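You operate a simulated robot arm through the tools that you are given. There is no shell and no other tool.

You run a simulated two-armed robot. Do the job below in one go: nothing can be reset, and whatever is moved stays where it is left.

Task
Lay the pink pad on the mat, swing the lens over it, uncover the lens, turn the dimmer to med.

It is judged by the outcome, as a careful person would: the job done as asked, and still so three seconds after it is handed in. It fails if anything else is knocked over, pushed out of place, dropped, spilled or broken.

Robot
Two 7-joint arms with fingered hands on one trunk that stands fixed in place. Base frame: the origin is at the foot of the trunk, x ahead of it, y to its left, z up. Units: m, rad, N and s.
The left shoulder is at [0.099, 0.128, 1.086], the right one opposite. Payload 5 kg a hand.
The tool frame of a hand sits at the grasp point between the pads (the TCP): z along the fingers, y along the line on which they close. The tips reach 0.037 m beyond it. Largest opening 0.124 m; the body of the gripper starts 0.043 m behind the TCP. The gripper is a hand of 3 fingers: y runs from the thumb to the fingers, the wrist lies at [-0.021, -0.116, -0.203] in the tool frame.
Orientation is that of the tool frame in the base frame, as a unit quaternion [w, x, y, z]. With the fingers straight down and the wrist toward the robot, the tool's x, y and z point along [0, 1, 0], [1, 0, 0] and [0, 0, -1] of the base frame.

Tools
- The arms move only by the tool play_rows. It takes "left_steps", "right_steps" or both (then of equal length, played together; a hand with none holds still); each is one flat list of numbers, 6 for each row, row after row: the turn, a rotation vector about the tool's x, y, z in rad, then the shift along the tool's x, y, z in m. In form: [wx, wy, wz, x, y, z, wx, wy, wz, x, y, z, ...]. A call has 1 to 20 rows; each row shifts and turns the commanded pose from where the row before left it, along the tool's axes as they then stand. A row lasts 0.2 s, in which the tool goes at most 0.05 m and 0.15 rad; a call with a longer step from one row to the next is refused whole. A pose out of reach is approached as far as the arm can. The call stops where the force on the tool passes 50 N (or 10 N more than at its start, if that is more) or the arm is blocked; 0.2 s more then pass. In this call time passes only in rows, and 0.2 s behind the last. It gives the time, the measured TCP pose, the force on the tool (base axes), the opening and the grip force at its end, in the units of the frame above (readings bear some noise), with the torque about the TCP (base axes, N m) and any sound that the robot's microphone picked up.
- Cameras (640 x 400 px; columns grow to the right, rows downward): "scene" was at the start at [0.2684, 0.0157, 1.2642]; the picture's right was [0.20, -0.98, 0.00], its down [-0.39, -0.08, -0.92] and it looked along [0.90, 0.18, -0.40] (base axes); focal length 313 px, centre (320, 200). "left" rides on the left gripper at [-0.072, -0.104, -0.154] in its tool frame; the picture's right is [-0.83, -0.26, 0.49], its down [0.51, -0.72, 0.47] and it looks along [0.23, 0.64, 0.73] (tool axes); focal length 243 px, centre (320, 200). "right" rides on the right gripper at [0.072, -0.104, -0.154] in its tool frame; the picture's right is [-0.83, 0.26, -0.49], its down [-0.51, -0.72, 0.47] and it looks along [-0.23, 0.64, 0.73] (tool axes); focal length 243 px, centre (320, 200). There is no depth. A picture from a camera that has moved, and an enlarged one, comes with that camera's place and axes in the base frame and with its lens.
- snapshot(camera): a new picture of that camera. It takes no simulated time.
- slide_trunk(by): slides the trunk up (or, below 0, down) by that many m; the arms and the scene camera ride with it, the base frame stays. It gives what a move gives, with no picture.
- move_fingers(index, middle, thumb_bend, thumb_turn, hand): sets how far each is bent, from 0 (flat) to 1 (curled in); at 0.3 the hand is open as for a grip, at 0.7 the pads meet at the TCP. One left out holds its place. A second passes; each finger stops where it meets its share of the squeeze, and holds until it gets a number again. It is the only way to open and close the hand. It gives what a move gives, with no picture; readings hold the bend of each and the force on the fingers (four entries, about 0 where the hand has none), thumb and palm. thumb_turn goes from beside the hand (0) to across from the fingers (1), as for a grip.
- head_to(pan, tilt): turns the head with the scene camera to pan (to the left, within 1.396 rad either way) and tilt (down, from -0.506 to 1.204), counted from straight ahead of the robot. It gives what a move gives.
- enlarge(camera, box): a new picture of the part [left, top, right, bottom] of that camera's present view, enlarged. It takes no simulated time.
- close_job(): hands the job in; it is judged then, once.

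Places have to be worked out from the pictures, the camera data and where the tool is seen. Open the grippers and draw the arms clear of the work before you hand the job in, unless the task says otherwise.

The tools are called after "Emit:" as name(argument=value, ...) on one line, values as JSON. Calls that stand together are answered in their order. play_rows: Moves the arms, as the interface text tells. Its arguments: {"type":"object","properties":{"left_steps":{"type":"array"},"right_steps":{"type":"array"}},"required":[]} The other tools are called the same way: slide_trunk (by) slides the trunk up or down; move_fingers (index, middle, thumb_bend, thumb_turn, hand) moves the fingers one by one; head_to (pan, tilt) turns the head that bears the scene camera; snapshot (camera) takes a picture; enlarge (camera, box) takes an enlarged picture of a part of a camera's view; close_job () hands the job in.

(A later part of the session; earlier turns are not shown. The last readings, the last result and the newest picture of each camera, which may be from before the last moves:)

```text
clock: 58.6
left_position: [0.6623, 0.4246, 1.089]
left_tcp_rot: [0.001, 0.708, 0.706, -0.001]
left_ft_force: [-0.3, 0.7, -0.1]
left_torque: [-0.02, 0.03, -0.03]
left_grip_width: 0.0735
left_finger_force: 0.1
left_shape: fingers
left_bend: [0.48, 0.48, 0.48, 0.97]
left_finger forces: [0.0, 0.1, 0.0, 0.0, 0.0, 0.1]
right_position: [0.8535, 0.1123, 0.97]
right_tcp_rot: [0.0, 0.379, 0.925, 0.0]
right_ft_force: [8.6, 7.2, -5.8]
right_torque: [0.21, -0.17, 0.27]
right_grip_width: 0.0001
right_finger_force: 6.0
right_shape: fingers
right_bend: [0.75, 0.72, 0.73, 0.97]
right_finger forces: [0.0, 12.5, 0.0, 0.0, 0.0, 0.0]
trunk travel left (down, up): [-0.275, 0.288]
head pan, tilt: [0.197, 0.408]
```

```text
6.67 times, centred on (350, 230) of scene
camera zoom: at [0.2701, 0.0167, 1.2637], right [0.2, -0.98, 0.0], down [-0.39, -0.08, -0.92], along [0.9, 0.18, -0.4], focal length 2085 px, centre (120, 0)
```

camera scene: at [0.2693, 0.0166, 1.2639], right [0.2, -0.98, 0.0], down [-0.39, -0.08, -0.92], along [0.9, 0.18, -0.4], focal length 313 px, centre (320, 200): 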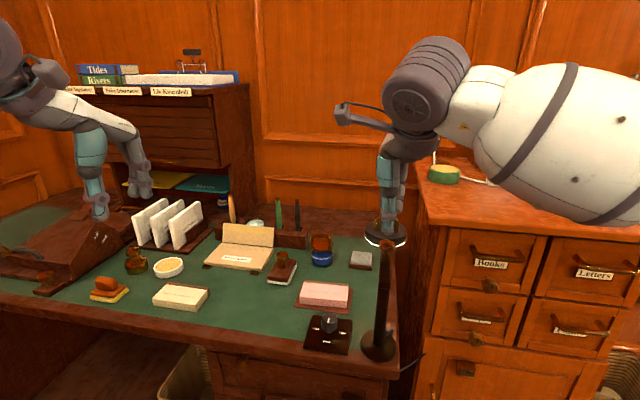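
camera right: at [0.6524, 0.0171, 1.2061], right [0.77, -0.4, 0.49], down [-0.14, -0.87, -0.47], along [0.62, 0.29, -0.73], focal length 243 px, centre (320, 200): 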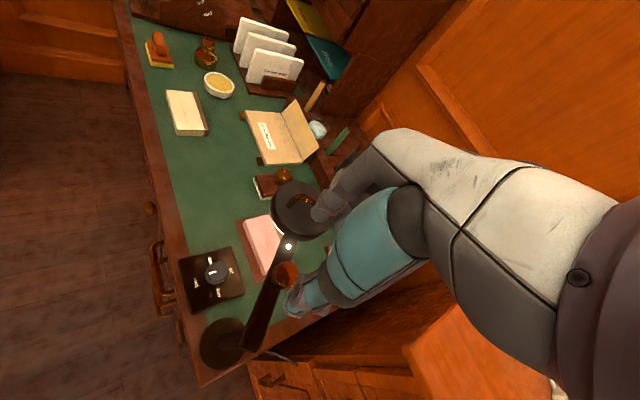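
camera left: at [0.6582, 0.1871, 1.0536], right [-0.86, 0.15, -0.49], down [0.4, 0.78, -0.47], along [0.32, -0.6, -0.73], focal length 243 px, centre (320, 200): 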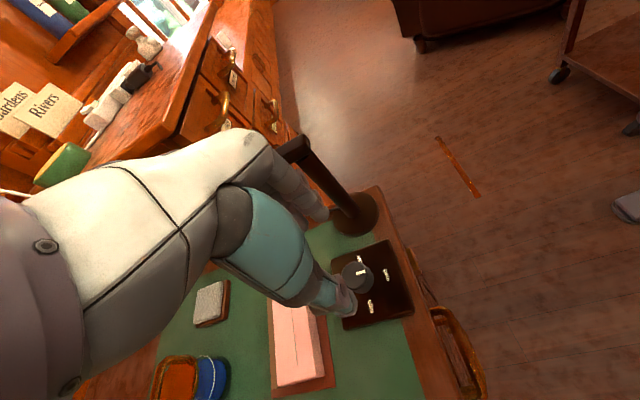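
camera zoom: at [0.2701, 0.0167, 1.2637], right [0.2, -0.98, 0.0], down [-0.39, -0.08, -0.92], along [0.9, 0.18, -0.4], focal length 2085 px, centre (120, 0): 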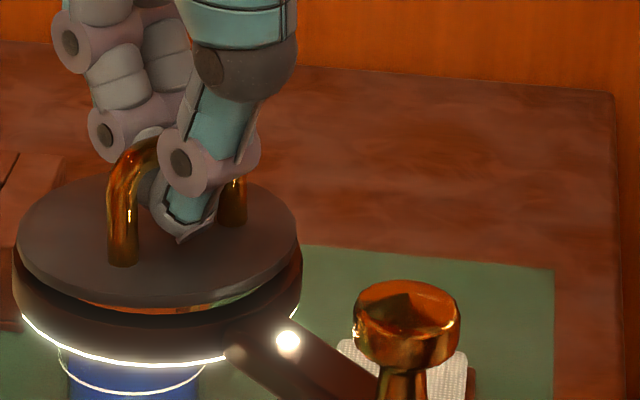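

The digits have curled under the bar, a caging hook rather than a flat pinch, and the middle finger alone is pushing it and tilting the cover slightly. I'll back the middle finger off so the cover settles before lifting.

Emit:
move_fingers(hand="right", index=0.7, middle=0.66, thumb_bend=0.7)

Emit:
enlarge(camera="left", box=[490, 20, 590, 110])

Emit:
enlarge(camera="scene", box=[320, 200, 380, 260])

Emit:
enlarge(camera="right", box=[250, 190, 370, 310])

```text
clock: 59.6
left_position: [0.662, 0.4238, 1.09]
left_tcp_rot: [0.0, 0.707, 0.707, 0.001]
left_ft_force: [0.2, 0.2, -0.1]
left_torque: [0.01, -0.01, -0.03]
left_grip_width: 0.0735
left_finger_force: 0.1
left_shape: fingers
left_bend: [0.48, 0.48, 0.48, 0.97]
left_finger forces: [0.0, 0.0, 0.0, 0.0, 0.1, 0.0]
right_position: [0.8529, 0.1119, 0.9714]
right_tcp_rot: [0.0, 0.38, 0.925, 0.0]
right_ft_force: [0.0, 0.1, 0.0]
right_torque: [-0.01, -0.01, 0.01]
right_grip_width: 0.007
right_finger_force: 0.1
right_shape: fingers
right_bend: [0.7, 0.66, 0.7, 0.97]
right_finger forces: [0.0, 0.0, 0.0, 0.0, 0.1, 0.0]
trunk travel left (down, up): [-0.275, 0.288]
head pan, tilt: [0.197, 0.408]
```

```text
4.44 times, centred on (540, 65) of left
camera zoom: at [0.5566, 0.3526, 1.2449], right [-0.26, -0.83, -0.49], down [-0.72, 0.51, -0.47], along [0.64, 0.23, -0.73], focal length 1078 px, centre (-658, 800)
```

zoom: 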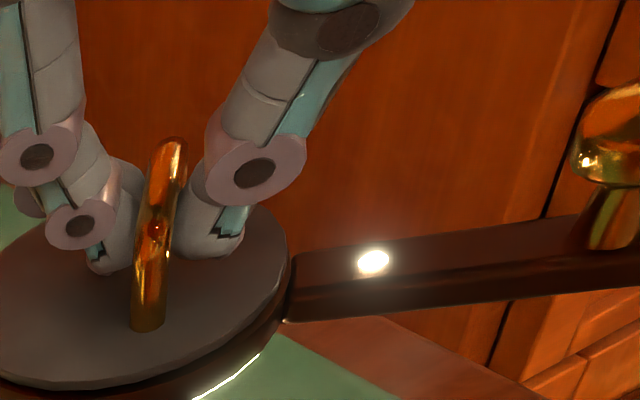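

```text
6.67 times, centred on (350, 230) of scene
camera zoom: at [0.2686, 0.0159, 1.2641], right [0.2, -0.98, 0.0], down [-0.39, -0.08, -0.92], along [0.9, 0.18, -0.4], focal length 2085 px, centre (120, 0)
```

zoom: 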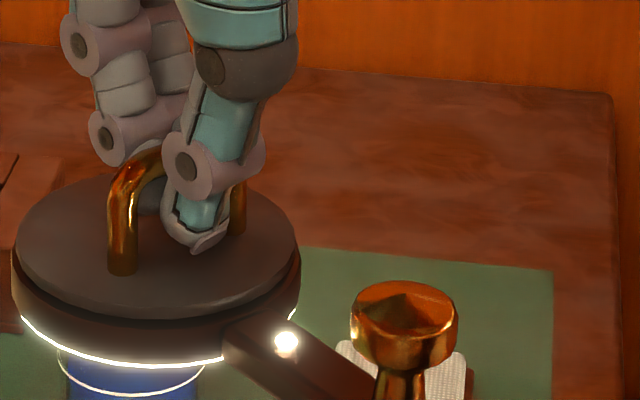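

```text
3.33 times, centred on (310, 250) of right
camera zoom: at [0.728, 0.0885, 1.1248], right [0.77, -0.4, 0.49], down [-0.15, -0.87, -0.47], along [0.62, 0.29, -0.73], focal length 809 px, centre (353, 33)
```

zoom: 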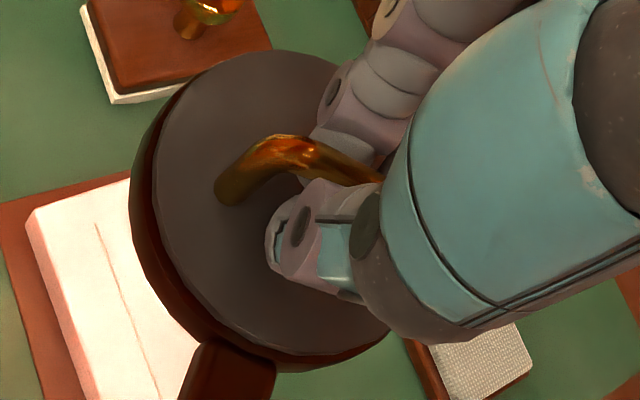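

Cover is settled again and the tips are ~12 mm above it. I'll open slightly, go 8 mm lower so the finger pads meet the bar itself, and close again.

Emit:
move_fingers(hand="right", index=0.65, middle=0.65, thumb_bend=0.65)

Emit:
play_rows(right_steps=[0, 0, 0, 0, 0.001, 0.004, 0, 0, 0, 0, 0, 0.004])

Emit:
move_fingers(hand="right", index=0.7, middle=0.69, thumb_bend=0.71)

Emit:
enlarge(camera="left", box=[490, 20, 590, 110])

Emit:
enlarge(camera="scene", box=[320, 200, 380, 260])

```text
clock: 60.6
left_position: [0.6609, 0.423, 1.0902]
left_tcp_rot: [0.0, 0.708, 0.706, 0.001]
left_ft_force: [-0.5, 0.1, 0.5]
left_torque: [0.04, -0.03, 0.0]
left_grip_width: 0.0741
left_finger_force: 0.1
left_shape: fingers
left_bend: [0.48, 0.48, 0.48, 0.97]
left_finger forces: [0.1, 0.1, 0.0, 0.0, 0.1, 0.1]
right_position: [0.852, 0.1122, 0.9699]
right_tcp_rot: [0.0, 0.38, 0.925, 0.0]
right_ft_force: [-0.4, 0.5, -0.4]
right_torque: [0.0, 0.01, 0.04]
right_grip_width: 0.0211
right_finger_force: 0.2
right_shape: fingers
right_bend: [0.65, 0.65, 0.65, 0.97]
right_finger forces: [0.1, 0.0, 0.1, 0.1, 0.0, 0.1]
trunk travel left (down, up): [-0.275, 0.288]
head pan, tilt: [0.197, 0.408]
```

```text
clock: 61.2
left_position: [0.6605, 0.4248, 1.0915]
left_tcp_rot: [0.0, 0.708, 0.706, 0.0]
left_ft_force: [-0.7, 0.1, 0.2]
left_torque: [0.0, 0.0, -0.02]
left_grip_width: 0.0737
left_finger_force: 0.1
left_shape: fingers
left_bend: [0.48, 0.48, 0.48, 0.97]
left_finger forces: [0.1, 0.0, 0.0, 0.0, 0.0, 0.1]
right_position: [0.8527, 0.1128, 0.9633]
right_tcp_rot: [0.002, 0.379, 0.925, 0.001]
right_ft_force: [1.4, 0.8, 3.1]
right_torque: [0.06, -0.03, -0.02]
right_grip_width: 0.0211
right_finger_force: 1.8
right_shape: fingers
right_bend: [0.65, 0.65, 0.65, 0.97]
right_finger forces: [2.7, 0.1, 0.1, 0.0, 0.8, 0.0]
trunk travel left (down, up): [-0.275, 0.288]
head pan, tilt: [0.197, 0.408]
```

```text
clock: 62.2
left_position: [0.6618, 0.4229, 1.0901]
left_tcp_rot: [0.0, 0.708, 0.707, 0.0]
left_ft_force: [-0.2, 0.2, 0.1]
left_torque: [-0.03, -0.01, 0.01]
left_grip_width: 0.0737
left_finger_force: 0.1
left_shape: fingers
left_bend: [0.48, 0.48, 0.48, 0.97]
left_finger forces: [0.0, 0.1, 0.0, 0.1, 0.1, 0.0]
right_position: [0.8532, 0.1143, 0.9625]
right_tcp_rot: [0.0, 0.38, 0.925, -0.001]
right_ft_force: [0.7, 0.9, 0.6]
right_torque: [0.04, 0.0, -0.01]
right_grip_width: 0.005
right_finger_force: 0.8
right_shape: fingers
right_bend: [0.7, 0.68, 0.71, 0.97]
right_finger forces: [0.0, 1.4, 0.1, 0.0, 0.0, 0.1]
trunk travel left (down, up): [-0.275, 0.288]
head pan, tilt: [0.197, 0.408]
```

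```text
4.44 times, centred on (540, 65) of left
camera zoom: at [0.5563, 0.3526, 1.2451], right [-0.26, -0.83, -0.49], down [-0.72, 0.51, -0.47], along [0.64, 0.23, -0.73], focal length 1078 px, centre (-658, 800)
```

zoom: 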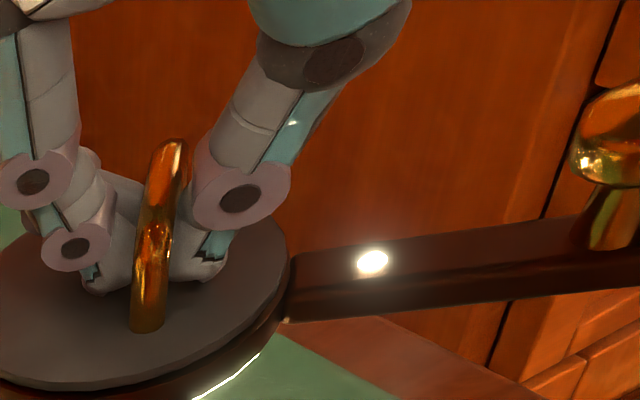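

```text
6.67 times, centred on (350, 230) of scene
camera zoom: at [0.2684, 0.0158, 1.2641], right [0.2, -0.98, 0.0], down [-0.39, -0.08, -0.92], along [0.9, 0.18, -0.4], focal length 2085 px, centre (120, 0)
```

zoom: 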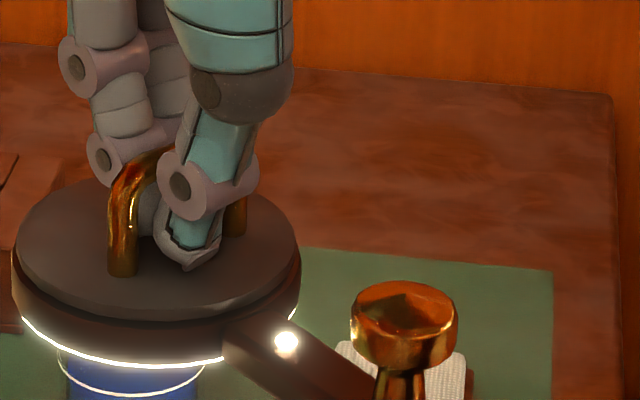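

The tips close beneath the bar again, so I'll use the cage: index and thumb locked under the bar, then lift slowly and watch.

Emit:
move_fingers(hand="right", index=0.74, middle=0.7, thumb_bend=0.73)

Emit:
play_rows(right_steps=[0, 0, 0, 0, 0, -0.004, 0, 0, 0, 0, 0, -0.004, 0, 0, 0, 0, 0, -0.004])

Emit:
enlarge(camera="left", box=[480, 20, 600, 130])

Emit:
enlarge(camera="scene", box=[310, 200, 380, 270])

```text
clock: 63.2
left_position: [0.6604, 0.4244, 1.0897]
left_tcp_rot: [0.0, 0.708, 0.706, 0.0]
left_ft_force: [0.1, -0.5, -0.8]
left_torque: [0.0, 0.0, -0.01]
left_grip_width: 0.0737
left_finger_force: 0.1
left_shape: fingers
left_bend: [0.48, 0.48, 0.48, 0.97]
left_finger forces: [0.1, 0.0, 0.0, 0.0, 0.1, 0.1]
right_position: [0.8533, 0.1132, 0.962]
right_tcp_rot: [0.0, 0.38, 0.925, 0.0]
right_ft_force: [0.9, 1.5, 0.8]
right_torque: [0.06, -0.04, 0.05]
right_grip_width: 0.0013
right_finger_force: 1.1
right_shape: fingers
right_bend: [0.73, 0.69, 0.72, 0.97]
right_finger forces: [0.0, 2.1, 0.1, 0.0, 0.1, 0.0]
trunk travel left (down, up): [-0.275, 0.288]
head pan, tilt: [0.197, 0.408]
```

```text
clock: 64.0
left_position: [0.6623, 0.4243, 1.0908]
left_tcp_rot: [-0.001, 0.708, 0.707, -0.001]
left_ft_force: [0.5, -0.7, 1.0]
left_torque: [0.01, 0.0, -0.03]
left_grip_width: 0.0737
left_finger_force: 0.1
left_shape: fingers
left_bend: [0.48, 0.48, 0.48, 0.97]
left_finger forces: [0.0, 0.0, 0.0, 0.1, 0.1, 0.0]
right_position: [0.8529, 0.113, 0.9729]
right_tcp_rot: [0.0, 0.38, 0.925, 0.001]
right_ft_force: [3.1, 2.0, -4.0]
right_torque: [0.1, -0.06, 0.02]
right_grip_width: 0.001
right_finger_force: 1.8
right_shape: fingers
right_bend: [0.73, 0.68, 0.72, 0.97]
right_finger forces: [0.1, 3.4, 0.1, 0.0, 0.1, 0.1]
trunk travel left (down, up): [-0.275, 0.288]
head pan, tilt: [0.197, 0.408]
```

```text
3.64 times, centred on (540, 75) of left
camera zoom: at [0.5572, 0.353, 1.2445], right [-0.26, -0.83, -0.49], down [-0.72, 0.51, -0.47], along [0.64, 0.23, -0.73], focal length 882 px, centre (-480, 654)
```

zoom: 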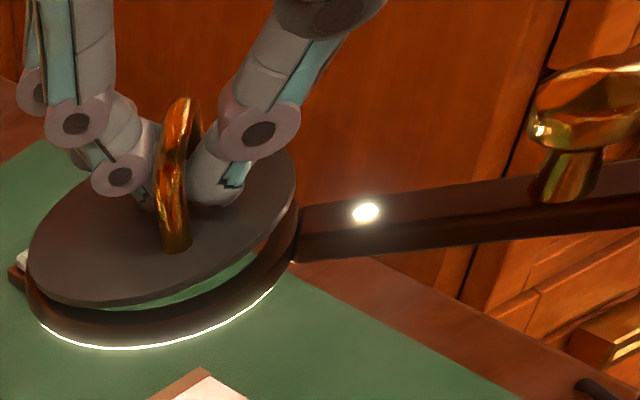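

```text
5.71 times, centred on (345, 235) of scene
camera zoom: at [0.2692, 0.0162, 1.2639], right [0.2, -0.98, 0.0], down [-0.39, -0.08, -0.92], along [0.9, 0.18, -0.4], focal length 1787 px, centre (177, 0)
```

zoom: 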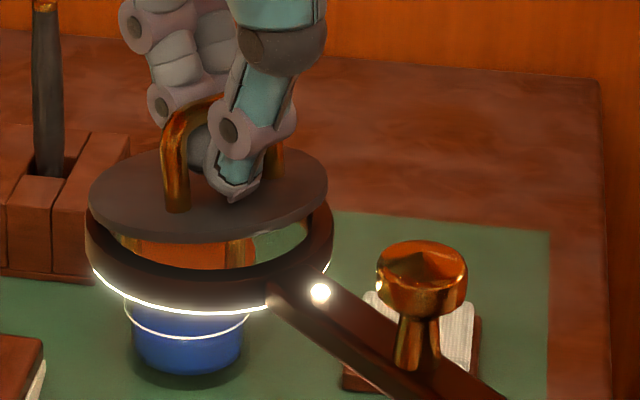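

The cover is coming up, hooked through its handle. Lifting further, gently.

Emit:
play_rows(right_steps=[0, 0, 0, 0, 0, -0.005, 0, 0, 0, 0, 0, -0.006, 0, 0, 0, 0, 0, -0.008])

Emit:
enlarge(camera="left", box=[480, 0, 600, 130])

Emit:
enlarge(camera="scene", box=[310, 190, 380, 270])

Emit:
enlarge(camera="right", box=[230, 180, 370, 340])

```text
clock: 64.8
left_position: [0.6653, 0.426, 1.0871]
left_tcp_rot: [0.0, 0.707, 0.707, -0.002]
left_ft_force: [0.1, 0.0, -0.4]
left_torque: [0.03, -0.01, -0.01]
left_grip_width: 0.0738
left_finger_force: 0.1
left_shape: fingers
left_bend: [0.48, 0.48, 0.48, 0.97]
left_finger forces: [0.1, 0.0, 0.0, 0.0, 0.0, 0.0]
right_position: [0.8559, 0.1144, 0.9879]
right_tcp_rot: [-0.001, 0.379, 0.926, -0.003]
right_ft_force: [12.5, 14.0, -23.8]
right_torque: [-0.03, 0.06, -0.05]
right_grip_width: 0.0066
right_finger_force: 13.4
right_shape: fingers
right_bend: [0.73, 0.66, 0.73, 0.97]
right_finger forces: [19.6, 8.2, 0.1, 0.0, 0.0, 0.0]
trunk travel left (down, up): [-0.275, 0.288]
head pan, tilt: [0.197, 0.408]
```

```text
3.08 times, centred on (540, 65) of left
camera zoom: at [0.5608, 0.3547, 1.2421], right [-0.27, -0.83, -0.49], down [-0.72, 0.51, -0.47], along [0.64, 0.23, -0.73], focal length 746 px, centre (-357, 615)
```

zoom: 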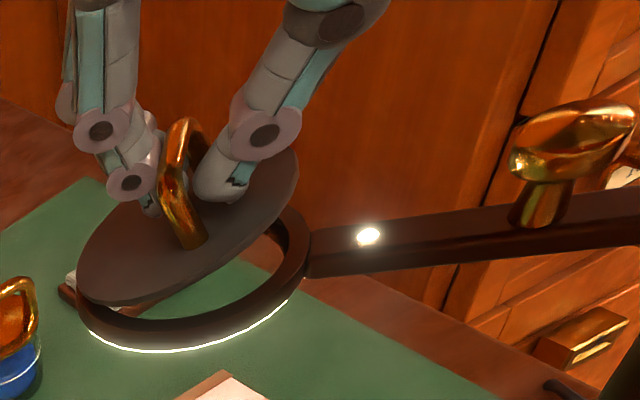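

```text
5.00 times, centred on (345, 230) of scene
camera zoom: at [0.2729, 0.018, 1.2629], right [0.2, -0.98, 0.0], down [-0.39, -0.08, -0.92], along [0.9, 0.18, -0.4], focal length 1564 px, centre (195, 50)
```

zoom: 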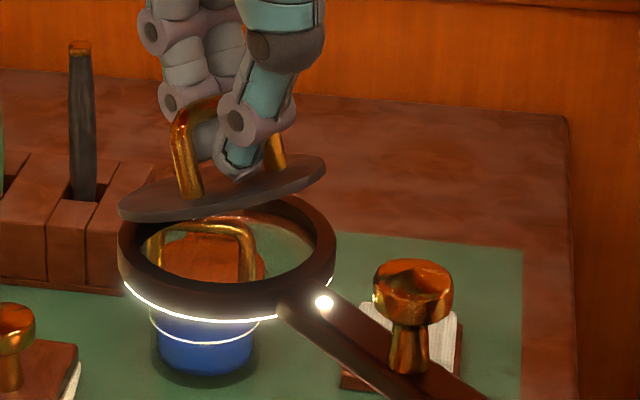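

```text
2.50 times, centred on (300, 260) of right
camera zoom: at [0.7325, 0.0915, 1.1436], right [0.78, -0.4, 0.49], down [-0.15, -0.87, -0.47], along [0.61, 0.29, -0.74], focal length 606 px, centre (370, 50)
```

zoom: 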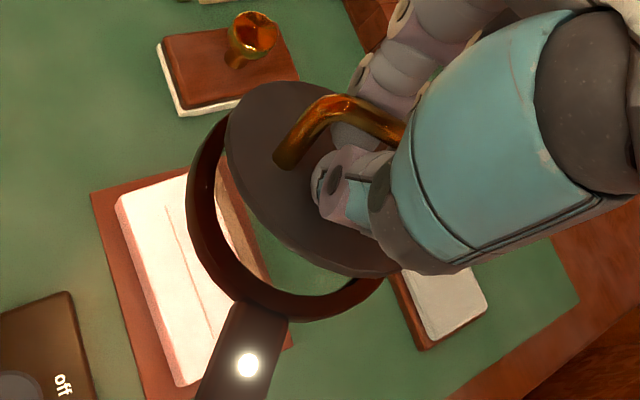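

Force jumped to about 24 N down and outward, so the far edge of the cover is being held and it may be hinged there. I'll ease off a little and inspect that edge closely.

Emit:
play_rows(right_steps=[0, 0, 0, 0, 0, 0.005])

Emit:
enlarge(camera="scene", box=[325, 215, 365, 255])

Emit:
enlarge(camera="left", box=[490, 40, 570, 120])

Emit:
enlarge(camera="right", box=[250, 190, 350, 320])

Emit:
snapshot(camera="scene")

```text
clock: 65.2
left_position: [0.6651, 0.424, 1.0881]
left_tcp_rot: [-0.001, 0.707, 0.707, -0.002]
left_ft_force: [0.3, -0.4, -0.5]
left_torque: [-0.03, -0.01, 0.01]
left_grip_width: 0.0736
left_finger_force: 0.0
left_shape: fingers
left_bend: [0.48, 0.48, 0.48, 0.97]
left_finger forces: [0.0, 0.0, 0.1, 0.1, 0.0, 0.0]
right_position: [0.855, 0.1138, 0.985]
right_tcp_rot: [0.0, 0.379, 0.925, 0.0]
right_ft_force: [10.4, 10.8, -16.9]
right_torque: [0.02, -0.05, -0.01]
right_grip_width: 0.0056
right_finger_force: 11.3
right_shape: fingers
right_bend: [0.73, 0.66, 0.73, 0.97]
right_finger forces: [15.0, 6.4, 0.1, 0.0, 0.0, 0.1]
trunk travel left (down, up): [-0.275, 0.288]
head pan, tilt: [0.197, 0.408]
```

```text
10.00 times, centred on (345, 235) of scene
camera zoom: at [0.2715, 0.0171, 1.2635], right [0.2, -0.98, 0.0], down [-0.39, -0.08, -0.92], along [0.9, 0.18, -0.4], focal length 3128 px, centre (70, -150)
```

zoom: 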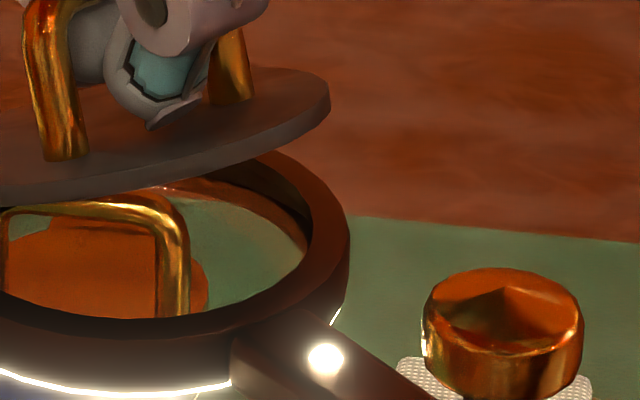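

```text
5.00 times, centred on (530, 80) of left
camera zoom: at [0.5594, 0.3538, 1.2433], right [-0.26, -0.83, -0.49], down [-0.72, 0.51, -0.47], along [0.64, 0.23, -0.73], focal length 1213 px, centre (-730, 800)
```

zoom: 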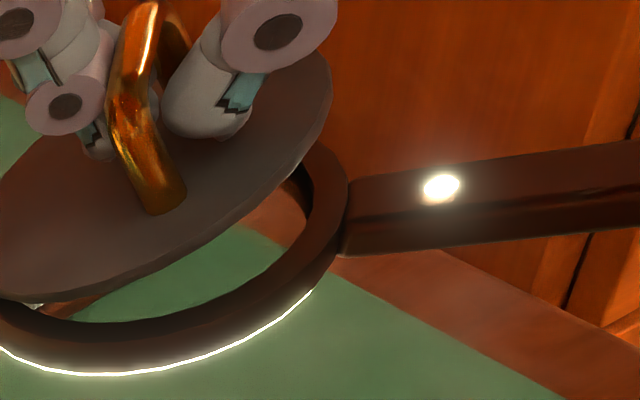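

```text
3.08 times, centred on (300, 255) of right
camera zoom: at [0.7312, 0.0905, 1.1413], right [0.78, -0.4, 0.49], down [-0.15, -0.87, -0.47], along [0.61, 0.29, -0.73], focal length 746 px, centre (382, 31)
```

zoom: 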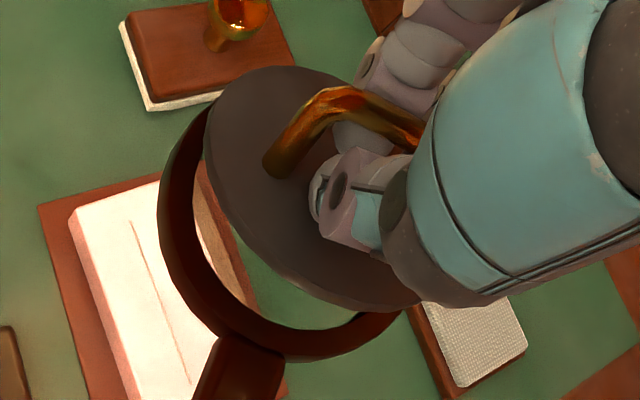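

```text
taken
camera scene: at [0.2715, 0.0171, 1.2635], right [0.2, -0.98, 0.0], down [-0.39, -0.08, -0.92], along [0.9, 0.18, -0.4], focal length 313 px, centre (320, 200)
```

scene: 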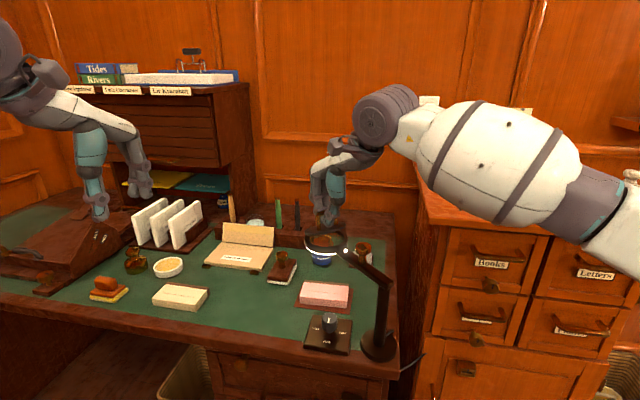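

The cover is a hinged lid: its far edge (opposite the arm) is the hinge, near (0.886, 0.155), and the pull was just my straight lift fighting the hinge arc. I'll follow the arc instead, outward as well as up.

Emit:
play_rows(right_steps=[0, 0, 0, 0, 0.005, 0, 0, 0, 0, 0, 0.005, 0, 0, 0, 0, 0, 0.004, -0.001])

Emit:
enlarge(camera="left", box=[480, 0, 600, 130])

Emit:
enlarge(camera="scene", box=[310, 190, 380, 270])

```text
clock: 66.0
left_position: [0.6627, 0.4247, 1.0894]
left_tcp_rot: [-0.001, 0.708, 0.707, -0.001]
left_ft_force: [0.8, -0.4, -0.3]
left_torque: [0.02, 0.01, 0.0]
left_grip_width: 0.0734
left_finger_force: 0.0
left_shape: fingers
left_bend: [0.48, 0.48, 0.48, 0.97]
left_finger forces: [0.0, 0.1, 0.0, 0.0, 0.0, 0.0]
right_position: [0.8631, 0.1223, 0.9881]
right_tcp_rot: [-0.001, 0.38, 0.925, 0.0]
right_ft_force: [3.8, 3.0, -8.0]
right_torque: [-0.01, 0.01, -0.01]
right_grip_width: 0.0016
right_finger_force: 5.8
right_shape: fingers
right_bend: [0.73, 0.69, 0.72, 0.97]
right_finger forces: [9.8, 1.9, 0.0, 0.0, 0.0, 0.0]
trunk travel left (down, up): [-0.275, 0.288]
head pan, tilt: [0.197, 0.408]
```

```text
3.08 times, centred on (540, 65) of left
camera zoom: at [0.5574, 0.3531, 1.2445], right [-0.26, -0.83, -0.49], down [-0.72, 0.51, -0.47], along [0.64, 0.23, -0.73], focal length 746 px, centre (-357, 615)
```

zoom: 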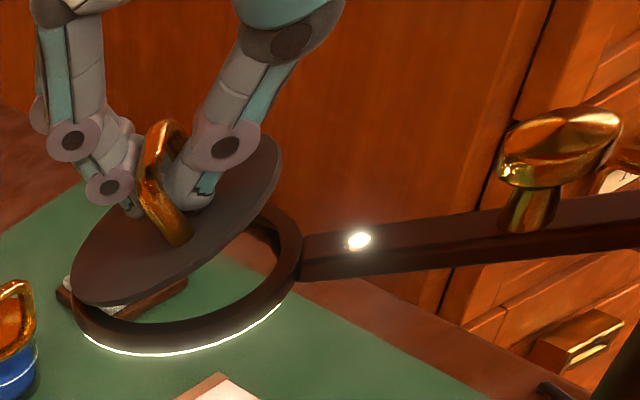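

```text
5.00 times, centred on (345, 230) of scene
camera zoom: at [0.2695, 0.0163, 1.2639], right [0.2, -0.98, 0.0], down [-0.39, -0.08, -0.92], along [0.9, 0.18, -0.4], focal length 1564 px, centre (195, 50)
```

zoom: 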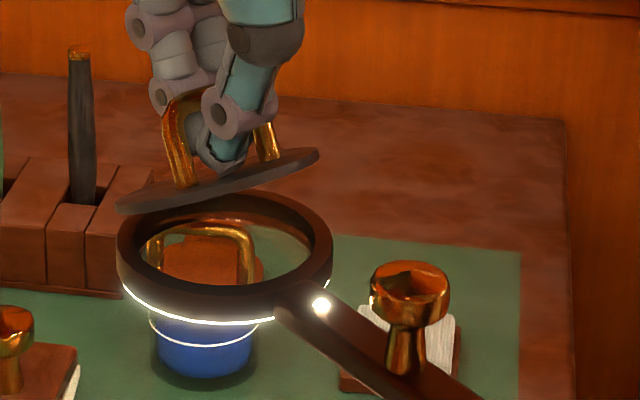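

Force fell and the lid is opening about its far hinge. Continuing along the arc in small steps.

Emit:
play_rows(right_steps=[0, 0, 0, 0, 0.006, -0.003, 0, 0, 0, 0, 0.006, -0.003, 0, 0, 0, 0, 0.006, -0.003])

Emit:
enlarge(camera="left", box=[480, 0, 600, 130])

Emit:
enlarge(camera="scene", box=[310, 190, 380, 270])

```text
clock: 66.8
left_position: [0.6627, 0.4243, 1.0897]
left_tcp_rot: [0.001, 0.708, 0.707, 0.0]
left_ft_force: [-0.5, 0.0, -0.2]
left_torque: [0.02, 0.01, -0.01]
left_grip_width: 0.0736
left_finger_force: 0.1
left_shape: fingers
left_bend: [0.48, 0.48, 0.48, 0.97]
left_finger forces: [0.0, 0.0, 0.0, 0.0, 0.1, 0.0]
right_position: [0.8764, 0.1367, 0.9984]
right_tcp_rot: [0.0, 0.38, 0.925, -0.001]
right_ft_force: [1.5, 1.4, -7.2]
right_torque: [-0.08, -0.03, -0.03]
right_grip_width: 0.0016
right_finger_force: 4.3
right_shape: fingers
right_bend: [0.73, 0.7, 0.72, 0.97]
right_finger forces: [9.5, 0.0, 0.0, 0.0, 0.0, 0.0]
trunk travel left (down, up): [-0.275, 0.288]
head pan, tilt: [0.197, 0.408]
```

```text
3.08 times, centred on (540, 65) of left
camera zoom: at [0.557, 0.353, 1.2446], right [-0.26, -0.83, -0.49], down [-0.72, 0.51, -0.47], along [0.64, 0.23, -0.73], focal length 746 px, centre (-357, 615)
```

zoom: 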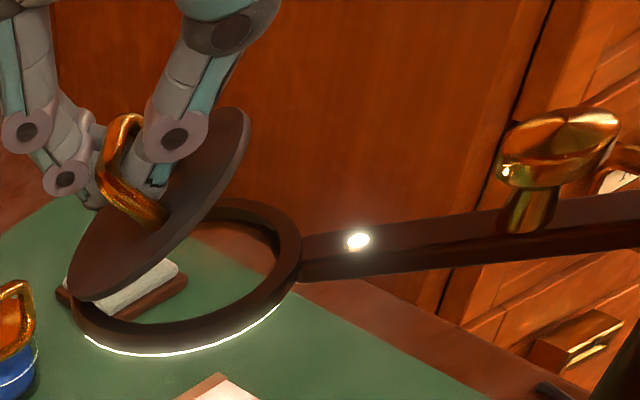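

```text
5.00 times, centred on (345, 230) of scene
camera zoom: at [0.2691, 0.0162, 1.264], right [0.2, -0.98, 0.0], down [-0.39, -0.08, -0.92], along [0.9, 0.18, -0.4], focal length 1564 px, centre (195, 50)
```

zoom: 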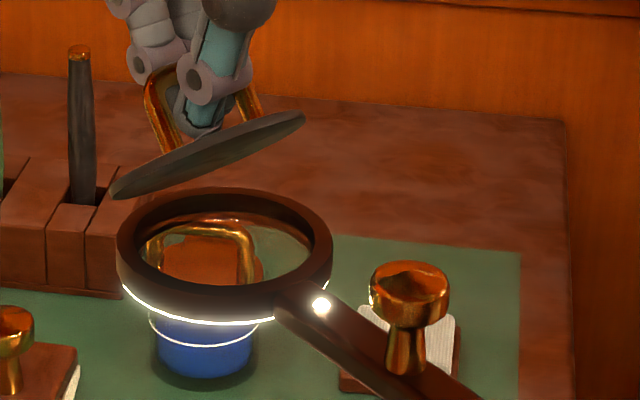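

Lid is about 50° open and forces are low. Continuing outward, now nearly level.

Emit:
play_rows(right_steps=[0, 0, 0, 0, 0.006, -0.001, 0, 0, 0, 0, 0.006, 0, 0, 0, 0, 0, 0.006, 0.001])

Emit:
enlarge(camera="left", box=[480, 0, 600, 130])

Emit:
enlarge(camera="scene", box=[310, 190, 380, 270])

```text
clock: 67.6
left_position: [0.6616, 0.4246, 1.0901]
left_tcp_rot: [0.0, 0.707, 0.707, 0.0]
left_ft_force: [-0.7, 0.7, -1.5]
left_torque: [0.0, 0.01, -0.01]
left_grip_width: 0.0736
left_finger_force: 0.1
left_shape: fingers
left_bend: [0.48, 0.48, 0.48, 0.97]
left_finger forces: [0.1, 0.0, 0.0, 0.0, 0.0, 0.0]
right_position: [0.8881, 0.1476, 0.9991]
right_tcp_rot: [0.0, 0.38, 0.925, 0.001]
right_ft_force: [0.2, -0.3, 0.7]
right_torque: [-0.01, -0.02, -0.02]
right_grip_width: 0.0002
right_finger_force: 0.0
right_shape: fingers
right_bend: [0.73, 0.7, 0.72, 0.97]
right_finger forces: [0.0, 0.0, 0.1, 0.0, 0.1, 0.0]
trunk travel left (down, up): [-0.275, 0.288]
head pan, tilt: [0.197, 0.408]
```

```text
3.08 times, centred on (540, 65) of left
camera zoom: at [0.5564, 0.3527, 1.2451], right [-0.26, -0.83, -0.49], down [-0.72, 0.51, -0.47], along [0.64, 0.23, -0.73], focal length 746 px, centre (-357, 615)
```

zoom: 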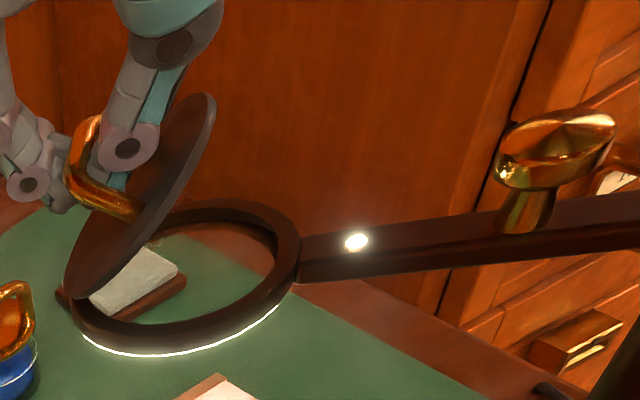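

```text
5.00 times, centred on (345, 230) of scene
camera zoom: at [0.2684, 0.0159, 1.2642], right [0.2, -0.98, 0.0], down [-0.39, -0.08, -0.92], along [0.9, 0.18, -0.4], focal length 1564 px, centre (195, 50)
```

zoom: 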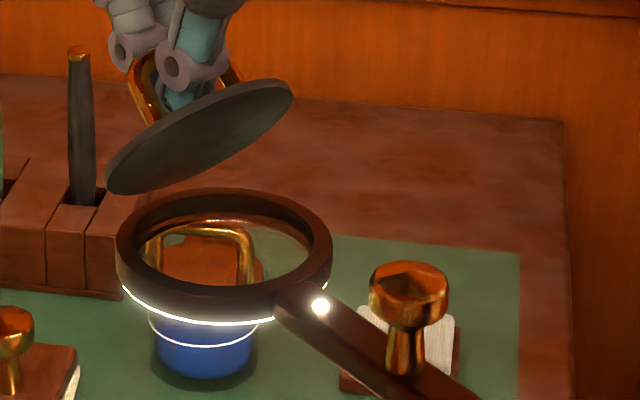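

All hand forces are near zero at ~65°, so the hinge holds itself by friction. Continuing outward to take it past vertical.

Emit:
play_rows(right_steps=[0, 0, 0, 0, 0.006, 0.001, 0, 0, 0, 0, 0.006, 0.002, 0, 0, 0, 0, 0.006, 0.002])

Emit:
enlarge(camera="left", box=[480, 0, 600, 130])

Emit:
enlarge(camera="scene", box=[310, 190, 380, 270])

```text
clock: 68.4
left_position: [0.6611, 0.4244, 1.0897]
left_tcp_rot: [0.0, 0.708, 0.706, 0.0]
left_ft_force: [0.5, 0.3, 0.1]
left_torque: [-0.02, -0.02, 0.03]
left_grip_width: 0.0736
left_finger_force: 0.0
left_shape: fingers
left_bend: [0.48, 0.48, 0.48, 0.97]
left_finger forces: [0.0, 0.0, 0.0, 0.1, 0.0, 0.0]
right_position: [0.901, 0.1631, 0.9929]
right_tcp_rot: [0.0, 0.379, 0.926, 0.0]
right_ft_force: [-0.9, -0.2, 0.0]
right_torque: [-0.02, -0.01, 0.01]
right_grip_width: 0.0
right_finger_force: 0.4
right_shape: fingers
right_bend: [0.73, 0.7, 0.72, 0.97]
right_finger forces: [0.0, 0.0, 0.0, 0.0, 0.2, 0.0]
trunk travel left (down, up): [-0.275, 0.288]
head pan, tilt: [0.197, 0.408]
```

```text
3.08 times, centred on (540, 65) of left
camera zoom: at [0.5564, 0.3528, 1.245], right [-0.26, -0.83, -0.49], down [-0.72, 0.51, -0.47], along [0.64, 0.23, -0.73], focal length 746 px, centre (-357, 615)
```

zoom: 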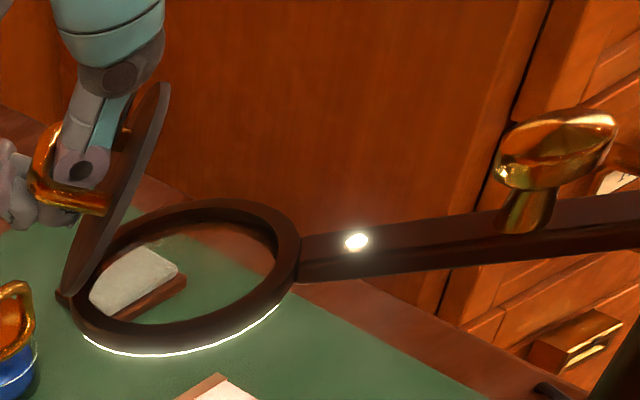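

```text
5.00 times, centred on (345, 230) of scene
camera zoom: at [0.2684, 0.016, 1.2641], right [0.2, -0.98, 0.0], down [-0.39, -0.08, -0.92], along [0.9, 0.18, -0.4], focal length 1564 px, centre (195, 50)
```

zoom: 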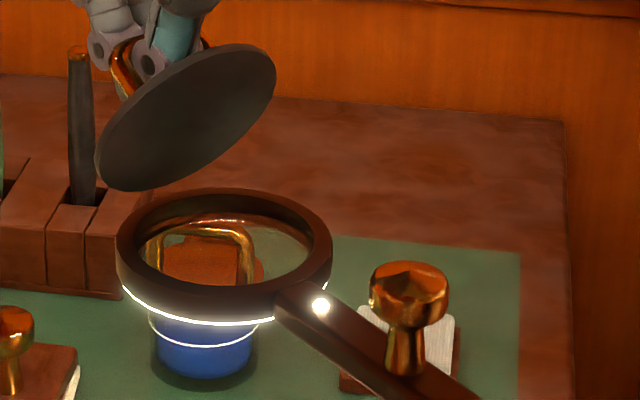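

Lid is about 85° open with the hinge now clearly visible. Continuing past vertical, following the arc downwards slightly.

Emit:
play_rows(right_steps=[0, 0, 0, 0, 0.006, 0.002, 0, 0, 0, 0, 0.006, 0.003, 0, 0, 0, 0, 0.006, 0.004])

Emit:
enlarge(camera="left", box=[460, 0, 580, 130])

Emit:
enlarge(camera="scene", box=[310, 190, 380, 270])

```text
clock: 69.2
left_position: [0.6615, 0.4246, 1.0917]
left_tcp_rot: [-0.001, 0.707, 0.707, 0.0]
left_ft_force: [-0.1, 0.6, 0.3]
left_torque: [-0.02, -0.01, -0.02]
left_grip_width: 0.0737
left_finger_force: 0.0
left_shape: fingers
left_bend: [0.48, 0.48, 0.48, 0.97]
left_finger forces: [0.0, 0.0, 0.1, 0.0, 0.0, 0.0]
right_position: [0.9139, 0.1749, 0.9851]
right_tcp_rot: [0.001, 0.38, 0.925, 0.001]
right_ft_force: [-0.4, -1.0, 2.2]
right_torque: [-0.11, 0.12, 0.02]
right_grip_width: 0.0004
right_finger_force: 1.9
right_shape: fingers
right_bend: [0.73, 0.7, 0.72, 0.97]
right_finger forces: [0.0, 0.0, 0.0, 0.0, 4.9, 0.0]
trunk travel left (down, up): [-0.275, 0.288]
head pan, tilt: [0.197, 0.408]
```

```text
3.08 times, centred on (520, 65) of left
camera zoom: at [0.5558, 0.3525, 1.2454], right [-0.26, -0.83, -0.49], down [-0.72, 0.51, -0.47], along [0.64, 0.23, -0.73], focal length 746 px, centre (-295, 615)
```

zoom: 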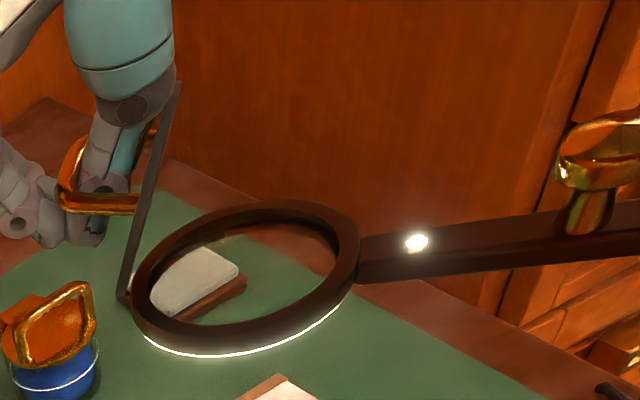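

```text
5.00 times, centred on (345, 230) of scene
camera zoom: at [0.2678, 0.0157, 1.2643], right [0.2, -0.98, 0.0], down [-0.39, -0.08, -0.92], along [0.9, 0.18, -0.4], focal length 1564 px, centre (195, 50)
```

zoom: 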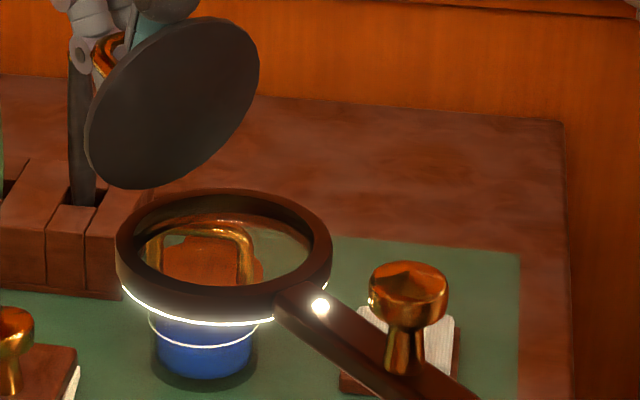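

Lid is past vertical (~100°) with the lens fully clear. I'll take it a bit further for margin.

Emit:
play_rows(right_steps=[0, 0, 0, 0, 0.006, 0.003, 0, 0, 0, 0, 0.005, 0.003])

Emit:
enlarge(camera="left", box=[450, 0, 550, 110])

Emit:
enlarge(camera="scene", box=[310, 180, 380, 270])

Emit:
snapshot(camera="right")

```text
clock: 69.8
left_position: [0.6598, 0.4234, 1.0925]
left_tcp_rot: [0.001, 0.708, 0.707, 0.001]
left_ft_force: [0.5, -0.3, 0.3]
left_torque: [0.01, -0.05, 0.02]
left_grip_width: 0.0737
left_finger_force: 0.0
left_shape: fingers
left_bend: [0.48, 0.48, 0.48, 0.97]
left_finger forces: [0.0, 0.1, 0.1, 0.0, 0.0, 0.1]
right_position: [0.9185, 0.1816, 0.9808]
right_tcp_rot: [0.002, 0.38, 0.925, 0.0]
right_ft_force: [-3.9, -3.0, 15.7]
right_torque: [-0.54, 0.68, 0.01]
right_grip_width: 0.0017
right_finger_force: 14.7
right_shape: fingers
right_bend: [0.74, 0.7, 0.69, 0.97]
right_finger forces: [0.1, 0.1, 0.0, 0.1, 28.7, 0.0]
trunk travel left (down, up): [-0.275, 0.288]
head pan, tilt: [0.197, 0.408]
```

```text
3.64 times, centred on (500, 55) of left
camera zoom: at [0.5539, 0.3517, 1.2466], right [-0.26, -0.83, -0.49], down [-0.72, 0.51, -0.47], along [0.64, 0.23, -0.73], focal length 882 px, centre (-334, 727)
```

zoom: 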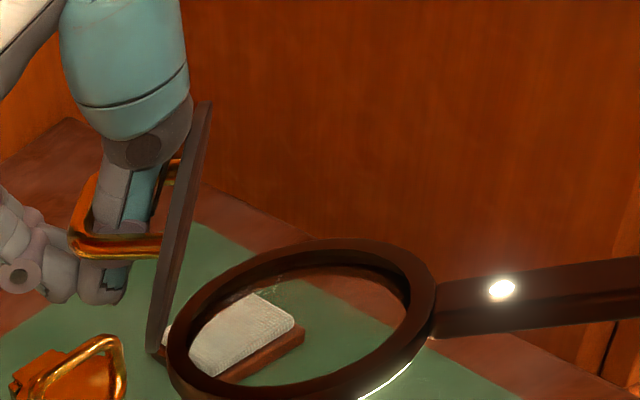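

```text
4.44 times, centred on (345, 225) of scene
camera zoom: at [0.266, 0.0149, 1.2648], right [0.2, -0.98, 0.0], down [-0.39, -0.08, -0.92], along [0.9, 0.18, -0.39], focal length 1390 px, centre (209, 89)
```

zoom: 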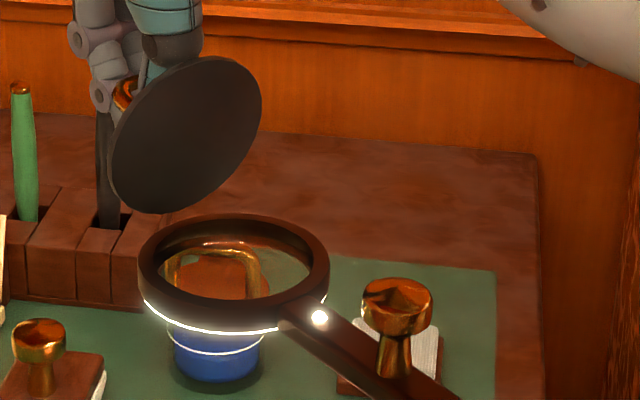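

```text
taken
camera right: at [0.7943, 0.158, 1.1352], right [0.77, -0.4, 0.49], down [-0.14, -0.87, -0.47], along [0.62, 0.29, -0.73], focal length 243 px, centre (320, 200)
```

right: 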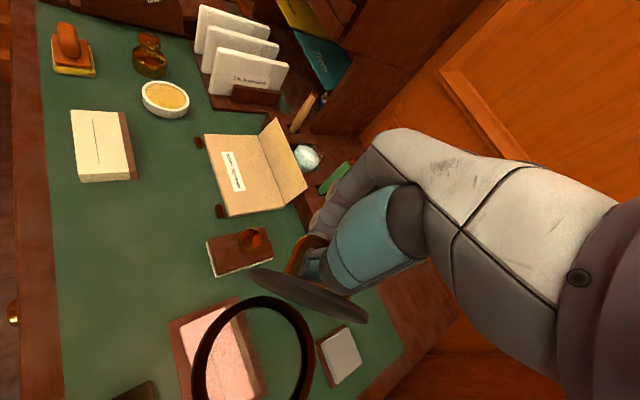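

The thumb base is now pressing on the lid's edge (29 N), so no further. I'll ease back slightly and open just the fingers to start freeing the hand.

Emit:
play_rows(right_steps=[0, 0, 0, 0, -0.004, -0.004])

Emit:
move_fingers(hand="right", index=0.55, middle=0.55)

Emit:
enlarge(camera="left", box=[450, 0, 550, 110])

Emit:
enlarge(camera="right", box=[230, 180, 390, 340])

```text
clock: 70.2
left_position: [0.6625, 0.4238, 1.0915]
left_tcp_rot: [0.0, 0.708, 0.706, 0.0]
left_ft_force: [-0.2, -0.9, -0.6]
left_torque: [-0.02, -0.01, 0.04]
left_grip_width: 0.0739
left_finger_force: 0.1
left_shape: fingers
left_bend: [0.48, 0.48, 0.48, 0.97]
left_finger forces: [0.0, 0.1, 0.0, 0.0, 0.0, 0.0]
right_position: [0.9181, 0.1781, 0.9803]
right_tcp_rot: [-0.001, 0.379, 0.925, -0.001]
right_ft_force: [-0.2, -1.1, 1.6]
right_torque: [-0.12, 0.12, -0.01]
right_grip_width: 0.0007
right_finger_force: 6.1
right_shape: fingers
right_bend: [0.74, 0.7, 0.69, 0.97]
right_finger forces: [0.0, 0.0, 0.0, 0.0, 12.4, 0.0]
trunk travel left (down, up): [-0.275, 0.288]
head pan, tilt: [0.197, 0.408]
```

```text
clock: 71.2
left_position: [0.6617, 0.4238, 1.0911]
left_tcp_rot: [0.0, 0.707, 0.707, 0.0]
left_ft_force: [-0.2, 0.3, 0.4]
left_torque: [0.0, 0.04, 0.0]
left_grip_width: 0.0737
left_finger_force: 0.0
left_shape: fingers
left_bend: [0.48, 0.48, 0.48, 0.97]
left_finger forces: [0.0, 0.0, 0.1, 0.0, 0.0, 0.0]
right_position: [0.9188, 0.1794, 0.9813]
right_tcp_rot: [0.0, 0.38, 0.925, 0.0]
right_ft_force: [-3.1, -3.6, -5.7]
right_torque: [-0.15, 0.02, 0.02]
right_grip_width: 0.0295
right_finger_force: 10.1
right_shape: fingers
right_bend: [0.55, 0.55, 0.69, 0.97]
right_finger forces: [0.0, 0.0, 0.0, 0.0, 19.3, 0.0]
trunk travel left (down, up): [-0.275, 0.288]
head pan, tilt: [0.197, 0.408]
```

```text
3.64 times, centred on (500, 55) of left
camera zoom: at [0.5566, 0.3522, 1.245], right [-0.26, -0.83, -0.49], down [-0.72, 0.51, -0.47], along [0.64, 0.23, -0.73], focal length 882 px, centre (-334, 727)
```

zoom: 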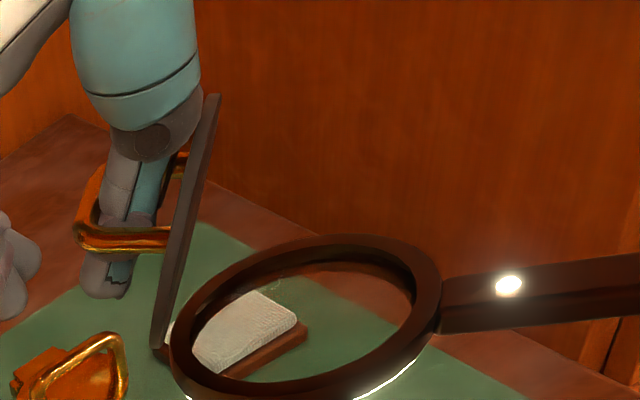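

```text
2.50 times, centred on (310, 260) of right
camera zoom: at [0.7942, 0.1554, 1.136], right [0.77, -0.4, 0.49], down [-0.15, -0.87, -0.47], along [0.62, 0.29, -0.73], focal length 606 px, centre (345, 50)
```

zoom: 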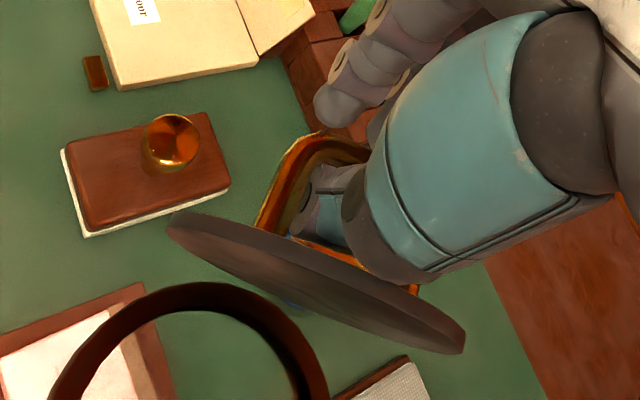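

Working it out from the ellipse shapes, the lid is actually about 75–80° open, held by hinge friction. I'll free the thumb from the handle by relaxing it slightly, then push the lid further from its underside.

Emit:
move_fingers(hand="right", thumb_bend=0.67)

Emit:
enlarge(camera="left", box=[450, 0, 550, 110])

Emit:
enlarge(camera="right", box=[250, 200, 350, 300])

Emit:
enlarge(camera="scene", box=[310, 180, 380, 270])

```text
clock: 72.2
left_position: [0.6603, 0.4232, 1.0902]
left_tcp_rot: [0.0, 0.708, 0.706, -0.001]
left_ft_force: [0.1, -0.3, 0.2]
left_torque: [0.02, 0.01, -0.03]
left_grip_width: 0.0739
left_finger_force: 0.0
left_shape: fingers
left_bend: [0.48, 0.48, 0.48, 0.97]
left_finger forces: [0.0, 0.0, 0.0, 0.0, 0.0, 0.0]
right_position: [0.9186, 0.1788, 0.9819]
right_tcp_rot: [0.0, 0.379, 0.925, 0.0]
right_ft_force: [-1.2, -0.4, 1.2]
right_torque: [-0.05, 0.03, 0.04]
right_grip_width: 0.0346
right_finger_force: 0.6
right_shape: fingers
right_bend: [0.55, 0.55, 0.67, 0.98]
right_finger forces: [0.0, 0.0, 0.0, 0.0, 1.8, 0.0]
trunk travel left (down, up): [-0.275, 0.288]
head pan, tilt: [0.197, 0.408]
```

```text
3.64 times, centred on (500, 55) of left
camera zoom: at [0.5561, 0.3525, 1.2452], right [-0.26, -0.83, -0.49], down [-0.72, 0.51, -0.47], along [0.64, 0.23, -0.73], focal length 882 px, centre (-334, 727)
```

zoom: 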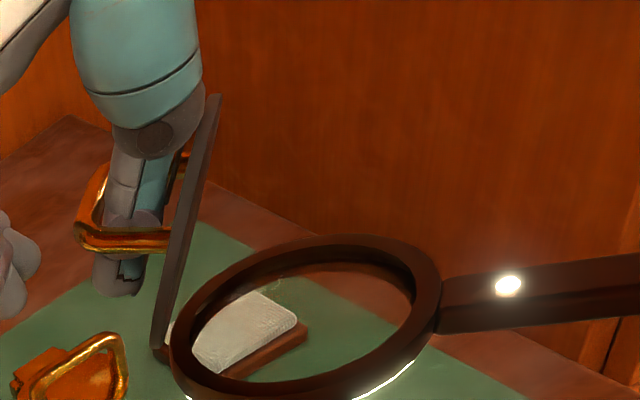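

```text
4.00 times, centred on (300, 250) of right
camera zoom: at [0.7937, 0.1558, 1.1369], right [0.77, -0.4, 0.49], down [-0.15, -0.87, -0.47], along [0.62, 0.29, -0.73], focal length 970 px, centre (400, 0)
```

zoom: 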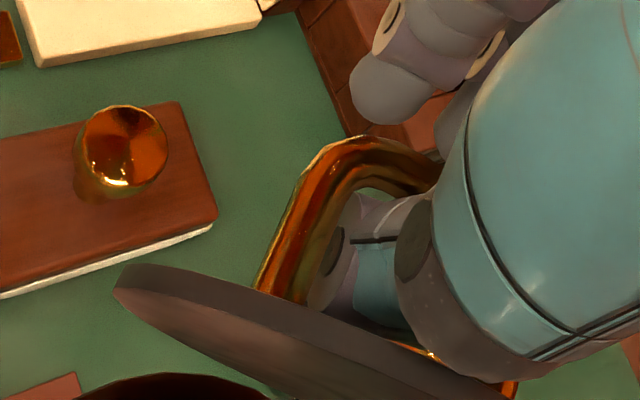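

```text
4.44 times, centred on (345, 225) of scene
camera zoom: at [0.2682, 0.0157, 1.2642], right [0.2, -0.98, 0.0], down [-0.39, -0.08, -0.92], along [0.9, 0.18, -0.4], focal length 1390 px, centre (209, 89)
```

zoom: 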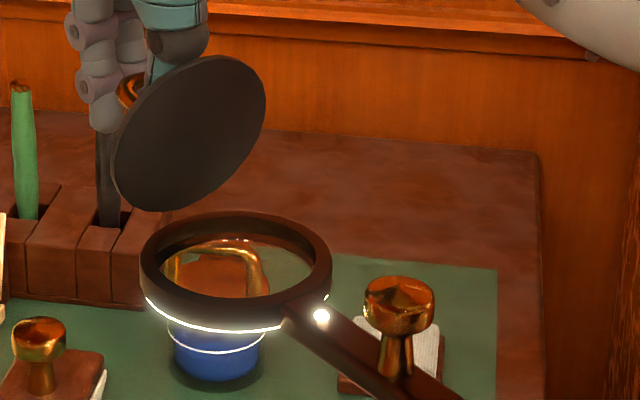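

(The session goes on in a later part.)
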